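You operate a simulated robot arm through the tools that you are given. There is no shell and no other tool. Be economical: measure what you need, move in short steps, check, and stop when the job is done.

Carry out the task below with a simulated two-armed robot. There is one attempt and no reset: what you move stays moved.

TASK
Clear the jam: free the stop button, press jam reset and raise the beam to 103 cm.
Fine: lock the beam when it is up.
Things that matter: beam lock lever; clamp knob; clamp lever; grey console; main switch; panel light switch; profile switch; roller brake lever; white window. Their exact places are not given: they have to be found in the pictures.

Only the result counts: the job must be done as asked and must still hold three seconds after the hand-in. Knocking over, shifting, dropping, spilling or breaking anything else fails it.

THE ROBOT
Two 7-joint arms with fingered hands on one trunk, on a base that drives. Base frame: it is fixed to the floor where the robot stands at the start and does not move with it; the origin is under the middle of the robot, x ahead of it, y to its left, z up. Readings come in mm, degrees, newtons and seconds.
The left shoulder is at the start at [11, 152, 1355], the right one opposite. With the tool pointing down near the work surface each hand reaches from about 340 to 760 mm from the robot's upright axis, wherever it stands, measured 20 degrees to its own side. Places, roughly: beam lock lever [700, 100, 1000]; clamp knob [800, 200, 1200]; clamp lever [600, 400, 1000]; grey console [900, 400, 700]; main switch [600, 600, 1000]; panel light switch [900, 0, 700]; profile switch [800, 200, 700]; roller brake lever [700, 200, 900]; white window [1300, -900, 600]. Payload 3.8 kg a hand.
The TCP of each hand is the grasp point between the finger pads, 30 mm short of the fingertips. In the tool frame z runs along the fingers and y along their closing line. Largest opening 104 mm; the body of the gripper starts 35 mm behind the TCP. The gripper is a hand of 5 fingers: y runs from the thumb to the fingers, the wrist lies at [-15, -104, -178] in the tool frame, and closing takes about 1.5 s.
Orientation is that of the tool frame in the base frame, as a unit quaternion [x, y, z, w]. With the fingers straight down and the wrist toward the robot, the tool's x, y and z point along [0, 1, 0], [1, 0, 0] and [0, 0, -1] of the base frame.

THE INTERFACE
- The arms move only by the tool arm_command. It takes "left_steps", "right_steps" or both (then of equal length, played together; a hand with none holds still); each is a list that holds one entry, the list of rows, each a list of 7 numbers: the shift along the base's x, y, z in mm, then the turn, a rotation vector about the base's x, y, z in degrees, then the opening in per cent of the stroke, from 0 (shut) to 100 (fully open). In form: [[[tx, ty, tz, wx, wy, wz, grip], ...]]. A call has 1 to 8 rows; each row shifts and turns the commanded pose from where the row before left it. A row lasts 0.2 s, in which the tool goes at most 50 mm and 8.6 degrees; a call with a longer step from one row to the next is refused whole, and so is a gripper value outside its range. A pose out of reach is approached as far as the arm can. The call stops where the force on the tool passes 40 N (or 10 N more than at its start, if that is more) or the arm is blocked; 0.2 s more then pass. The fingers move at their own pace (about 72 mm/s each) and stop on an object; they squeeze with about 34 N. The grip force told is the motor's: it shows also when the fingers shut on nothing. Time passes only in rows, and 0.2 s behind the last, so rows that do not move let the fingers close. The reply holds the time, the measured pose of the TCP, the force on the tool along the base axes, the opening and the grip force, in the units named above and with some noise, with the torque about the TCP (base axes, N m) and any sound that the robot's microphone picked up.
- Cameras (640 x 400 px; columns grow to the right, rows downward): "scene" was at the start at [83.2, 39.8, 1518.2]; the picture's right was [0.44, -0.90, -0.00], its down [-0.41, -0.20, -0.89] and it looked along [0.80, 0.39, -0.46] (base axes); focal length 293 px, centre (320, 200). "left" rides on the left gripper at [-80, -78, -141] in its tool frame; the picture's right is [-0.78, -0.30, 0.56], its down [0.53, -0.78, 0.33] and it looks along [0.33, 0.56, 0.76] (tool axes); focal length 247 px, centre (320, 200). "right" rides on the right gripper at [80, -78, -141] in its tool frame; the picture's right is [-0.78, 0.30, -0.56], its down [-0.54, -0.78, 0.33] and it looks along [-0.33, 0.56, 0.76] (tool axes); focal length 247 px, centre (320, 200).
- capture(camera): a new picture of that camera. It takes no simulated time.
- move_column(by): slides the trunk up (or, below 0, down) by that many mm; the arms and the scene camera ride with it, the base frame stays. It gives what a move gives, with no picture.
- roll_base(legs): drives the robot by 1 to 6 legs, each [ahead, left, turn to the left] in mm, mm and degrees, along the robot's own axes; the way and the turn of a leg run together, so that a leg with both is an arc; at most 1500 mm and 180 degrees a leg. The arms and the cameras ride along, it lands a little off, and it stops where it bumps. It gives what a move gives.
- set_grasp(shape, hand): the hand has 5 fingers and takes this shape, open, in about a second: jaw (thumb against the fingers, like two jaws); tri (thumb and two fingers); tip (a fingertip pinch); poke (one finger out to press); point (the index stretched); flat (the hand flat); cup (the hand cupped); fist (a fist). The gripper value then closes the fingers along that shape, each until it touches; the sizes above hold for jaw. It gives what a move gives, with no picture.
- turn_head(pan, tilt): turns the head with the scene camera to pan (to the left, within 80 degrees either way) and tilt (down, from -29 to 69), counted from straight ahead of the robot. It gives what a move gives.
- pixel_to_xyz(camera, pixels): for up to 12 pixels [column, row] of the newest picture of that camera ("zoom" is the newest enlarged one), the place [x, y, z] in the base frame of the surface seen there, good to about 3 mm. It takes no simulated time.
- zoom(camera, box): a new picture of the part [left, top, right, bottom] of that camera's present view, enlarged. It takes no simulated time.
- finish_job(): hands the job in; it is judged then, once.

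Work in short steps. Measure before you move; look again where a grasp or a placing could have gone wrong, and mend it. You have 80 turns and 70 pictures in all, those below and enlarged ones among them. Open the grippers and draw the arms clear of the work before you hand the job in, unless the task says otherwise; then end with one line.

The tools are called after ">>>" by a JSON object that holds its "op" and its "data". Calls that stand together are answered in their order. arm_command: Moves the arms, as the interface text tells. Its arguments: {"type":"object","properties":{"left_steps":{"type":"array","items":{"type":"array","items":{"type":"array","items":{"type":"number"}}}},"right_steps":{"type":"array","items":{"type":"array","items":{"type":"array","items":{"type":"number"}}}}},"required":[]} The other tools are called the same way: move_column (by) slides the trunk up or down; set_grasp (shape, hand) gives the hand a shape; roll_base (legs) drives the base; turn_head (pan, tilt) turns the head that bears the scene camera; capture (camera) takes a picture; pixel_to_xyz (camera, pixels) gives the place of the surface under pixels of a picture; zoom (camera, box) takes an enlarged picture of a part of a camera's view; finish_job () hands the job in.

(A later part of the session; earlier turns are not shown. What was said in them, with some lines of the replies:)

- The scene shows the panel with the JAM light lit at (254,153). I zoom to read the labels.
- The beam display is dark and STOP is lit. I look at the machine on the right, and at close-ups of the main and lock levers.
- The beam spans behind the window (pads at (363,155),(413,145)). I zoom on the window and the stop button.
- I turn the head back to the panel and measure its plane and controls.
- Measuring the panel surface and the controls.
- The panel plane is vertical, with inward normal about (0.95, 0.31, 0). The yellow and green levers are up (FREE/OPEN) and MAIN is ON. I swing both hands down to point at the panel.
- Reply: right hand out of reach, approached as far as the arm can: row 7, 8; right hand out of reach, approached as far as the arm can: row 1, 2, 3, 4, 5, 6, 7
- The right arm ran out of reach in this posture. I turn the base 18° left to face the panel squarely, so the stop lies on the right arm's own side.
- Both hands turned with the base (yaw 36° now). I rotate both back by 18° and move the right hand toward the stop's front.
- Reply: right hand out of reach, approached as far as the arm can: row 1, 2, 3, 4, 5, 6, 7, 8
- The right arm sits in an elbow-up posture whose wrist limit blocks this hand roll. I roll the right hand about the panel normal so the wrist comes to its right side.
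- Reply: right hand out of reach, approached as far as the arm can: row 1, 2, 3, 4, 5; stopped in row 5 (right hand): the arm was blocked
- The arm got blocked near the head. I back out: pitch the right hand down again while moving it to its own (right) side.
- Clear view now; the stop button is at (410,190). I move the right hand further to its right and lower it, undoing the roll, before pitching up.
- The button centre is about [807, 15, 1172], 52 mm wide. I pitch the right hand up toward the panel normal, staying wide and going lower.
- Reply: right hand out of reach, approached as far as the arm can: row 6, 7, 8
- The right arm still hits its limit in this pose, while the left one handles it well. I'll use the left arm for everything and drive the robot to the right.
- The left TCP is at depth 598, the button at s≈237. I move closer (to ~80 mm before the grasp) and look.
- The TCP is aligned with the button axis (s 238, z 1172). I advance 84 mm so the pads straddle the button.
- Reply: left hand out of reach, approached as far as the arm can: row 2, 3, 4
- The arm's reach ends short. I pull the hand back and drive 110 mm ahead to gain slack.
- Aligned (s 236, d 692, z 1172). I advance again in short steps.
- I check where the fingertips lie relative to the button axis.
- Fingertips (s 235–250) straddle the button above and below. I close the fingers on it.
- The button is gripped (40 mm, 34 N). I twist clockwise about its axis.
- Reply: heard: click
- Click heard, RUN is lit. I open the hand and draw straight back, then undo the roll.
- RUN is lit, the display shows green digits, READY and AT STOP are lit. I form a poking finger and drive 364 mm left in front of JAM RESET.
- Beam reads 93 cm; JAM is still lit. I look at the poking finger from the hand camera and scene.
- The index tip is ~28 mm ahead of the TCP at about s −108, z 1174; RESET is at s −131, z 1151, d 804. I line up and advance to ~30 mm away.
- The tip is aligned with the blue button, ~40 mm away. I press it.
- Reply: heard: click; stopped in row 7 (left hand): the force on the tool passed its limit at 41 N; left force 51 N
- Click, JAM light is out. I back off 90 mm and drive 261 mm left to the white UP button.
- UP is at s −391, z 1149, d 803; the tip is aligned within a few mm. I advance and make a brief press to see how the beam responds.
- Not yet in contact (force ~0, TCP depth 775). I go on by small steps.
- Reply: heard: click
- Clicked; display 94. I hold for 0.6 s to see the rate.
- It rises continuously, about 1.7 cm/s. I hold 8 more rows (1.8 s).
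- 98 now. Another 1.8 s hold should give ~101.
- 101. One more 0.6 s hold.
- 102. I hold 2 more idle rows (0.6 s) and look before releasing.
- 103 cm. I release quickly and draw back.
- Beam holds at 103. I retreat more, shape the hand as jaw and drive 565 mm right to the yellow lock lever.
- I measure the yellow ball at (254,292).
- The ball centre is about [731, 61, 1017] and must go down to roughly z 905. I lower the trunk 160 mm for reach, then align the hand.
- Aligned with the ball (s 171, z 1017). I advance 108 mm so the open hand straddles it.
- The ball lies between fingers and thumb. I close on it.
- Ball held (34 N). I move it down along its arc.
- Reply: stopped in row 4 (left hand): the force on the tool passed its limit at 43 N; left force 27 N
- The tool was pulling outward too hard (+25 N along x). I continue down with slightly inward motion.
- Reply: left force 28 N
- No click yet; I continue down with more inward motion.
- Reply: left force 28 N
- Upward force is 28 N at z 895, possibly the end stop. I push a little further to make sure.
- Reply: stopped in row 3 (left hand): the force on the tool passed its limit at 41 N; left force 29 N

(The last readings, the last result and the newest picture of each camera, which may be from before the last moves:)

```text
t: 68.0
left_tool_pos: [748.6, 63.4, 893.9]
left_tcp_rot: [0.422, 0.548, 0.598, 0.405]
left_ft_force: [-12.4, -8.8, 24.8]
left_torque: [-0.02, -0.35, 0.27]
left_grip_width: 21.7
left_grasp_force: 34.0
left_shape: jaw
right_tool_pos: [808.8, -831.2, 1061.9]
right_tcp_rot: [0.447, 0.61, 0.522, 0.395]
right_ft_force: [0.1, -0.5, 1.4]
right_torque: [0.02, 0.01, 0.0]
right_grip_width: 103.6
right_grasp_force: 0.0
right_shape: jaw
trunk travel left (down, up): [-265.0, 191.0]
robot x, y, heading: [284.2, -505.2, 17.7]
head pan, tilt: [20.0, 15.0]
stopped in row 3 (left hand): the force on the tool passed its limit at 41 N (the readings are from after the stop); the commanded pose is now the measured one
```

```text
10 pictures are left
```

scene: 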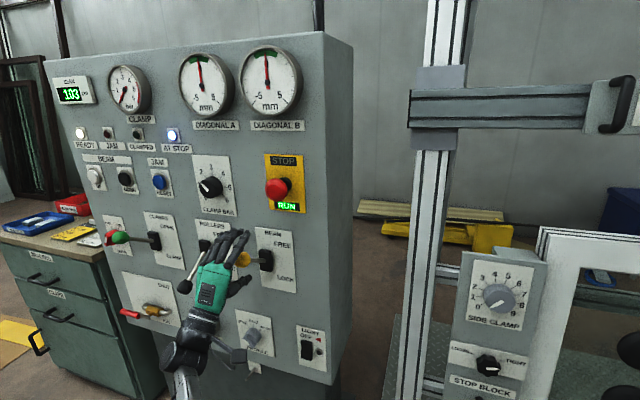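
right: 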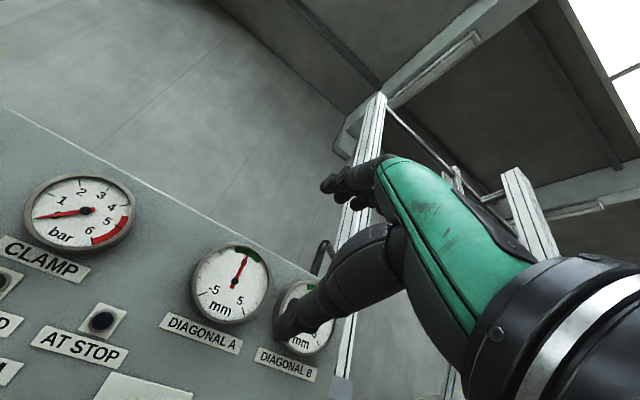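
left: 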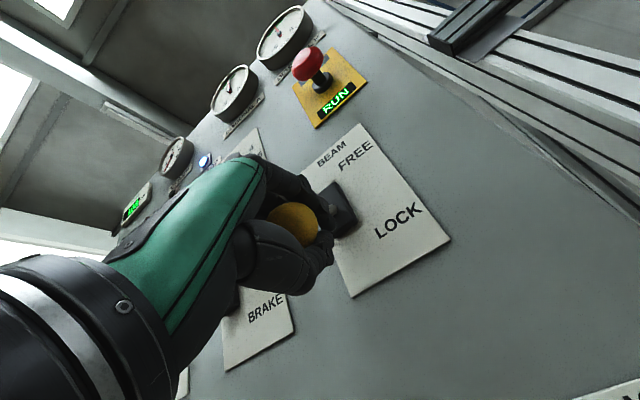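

It sits at the end stop (41 N). I open the hand and draw straight back.

>>> {"op": "arm_command", "data": {"left_steps": [[[0, 0, 0, 0, 0, 0, 60], [0, 0, 0, 0, 0, 0, 100], [0, 0, 0, 0, 0, 0, 100], [0, 0, 0, 0, 0, 0, 100], [0, 0, 0, 0, 0, 0, 100], [0, 0, 0, 0, 0, 0, 100], [0, 0, 0, 0, 0, 0, 100]]]}}

>>> {"op": "capture", "data": {"camera": "left"}}

```text
t: 69.7
left_tool_pos: [751.5, 65.8, 885.2]
left_tcp_rot: [0.423, 0.554, 0.593, 0.402]
left_ft_force: [1.0, 0.0, 1.0]
left_torque: [0.01, 0.0, -0.07]
left_grip_width: 103.6
left_grasp_force: 0.0
left_shape: jaw
right_tool_pos: [812.4, -827.5, 1060.7]
right_tcp_rot: [0.448, 0.611, 0.52, 0.396]
right_ft_force: [-0.7, 0.4, -0.4]
right_torque: [-0.02, 0.01, -0.01]
right_grip_width: 103.9
right_grasp_force: 0.0
right_shape: jaw
trunk travel left (down, up): [-265.0, 191.0]
robot x, y, heading: [280.8, -507.0, 17.6]
head pan, tilt: [20.0, 15.0]
```

```text
9 pictures are left
```

left: 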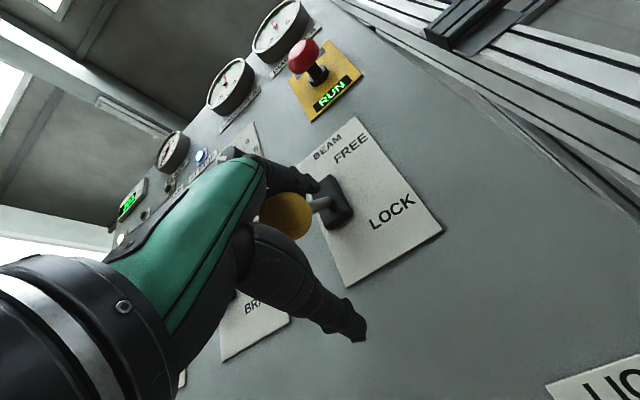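

Free of contact. I draw back 200 mm along the panel normal and check the lever.

>>> {"op": "arm_command", "data": {"left_steps": [[[-15, -5, 0, 0, 0, 0, 100], [-30, -10, 0, 0, 0, 0, 100], [-35, -11.5, 0, 0, 0, 0, 100], [-35, -11.5, 0, 0, 0, 0, 100], [-35, -11.5, 0, 0, 0, 0, 100], [-35, -11.5, 0, 0, 0, 0, 100], [0, 0, 0, 0, 0, 0, 100]]]}}

>>> {"op": "capture", "data": {"camera": "scene"}}

```text
t: 71.2
left_tool_pos: [566.4, 4.4, 884.2]
left_tcp_rot: [0.423, 0.555, 0.593, 0.402]
left_ft_force: [0.8, 0.6, 0.1]
left_torque: [0.0, 0.03, 0.01]
left_grip_width: 103.7
left_grasp_force: 0.0
left_shape: jaw
right_tool_pos: [811.8, -829.3, 1061.3]
right_tcp_rot: [0.448, 0.611, 0.519, 0.396]
right_ft_force: [0.3, -0.4, 0.8]
right_torque: [-0.01, 0.0, 0.02]
right_grip_width: 103.7
right_grasp_force: 0.2
right_shape: jaw
trunk travel left (down, up): [-265.0, 191.0]
robot x, y, heading: [282.9, -502.8, 17.7]
head pan, tilt: [20.0, 15.0]
```

```text
8 pictures are left
```

scene: 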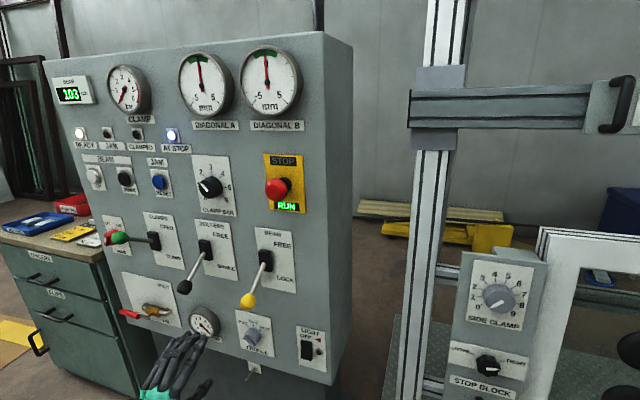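

The yellow lever now points down like the rollers' BRAKE lever. I compare both ball heights and read the display.

>>> {"op": "pixel_to_xyz", "data": {"camera": "scene", "pixels": [[248, 300], [185, 287]]}}

>>> {"op": "zoom", "data": {"camera": "scene", "box": [40, 60, 200, 160]}}

>>> {"op": "zoom", "data": {"camera": "scene", "box": [90, 170, 330, 320]}}

```text
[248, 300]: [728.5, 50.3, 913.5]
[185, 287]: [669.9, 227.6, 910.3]
```

```text
4.00 times, centred on (120, 110) of scene
```

zoom: 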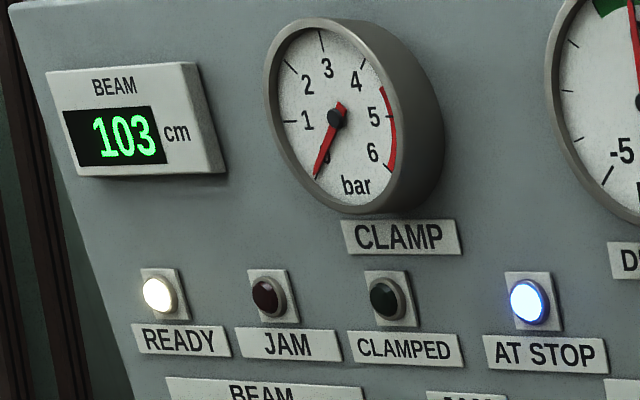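

```text
2.67 times, centred on (210, 245) of scene
```

zoom: 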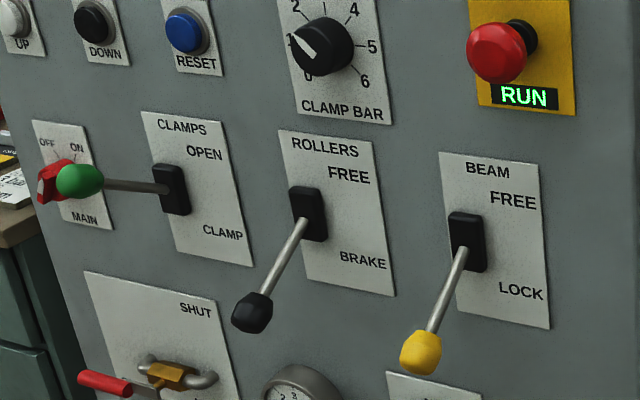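

The display shows 103 cm, JAM is off, RUN is lit and the beam lever is at LOCK (ball height 913, against 910 for the braked rollers lever). The hands are open and clear, so I hand in.

>>> {"op": "finish_job", "data": {}}

```text
The job is handed in.
```

The jam is cleared: the stop button is released (RUN lit), jam reset was pressed (JAM light off), and the beam is up at 103 cm with its lever at LOCK; the job is handed in.
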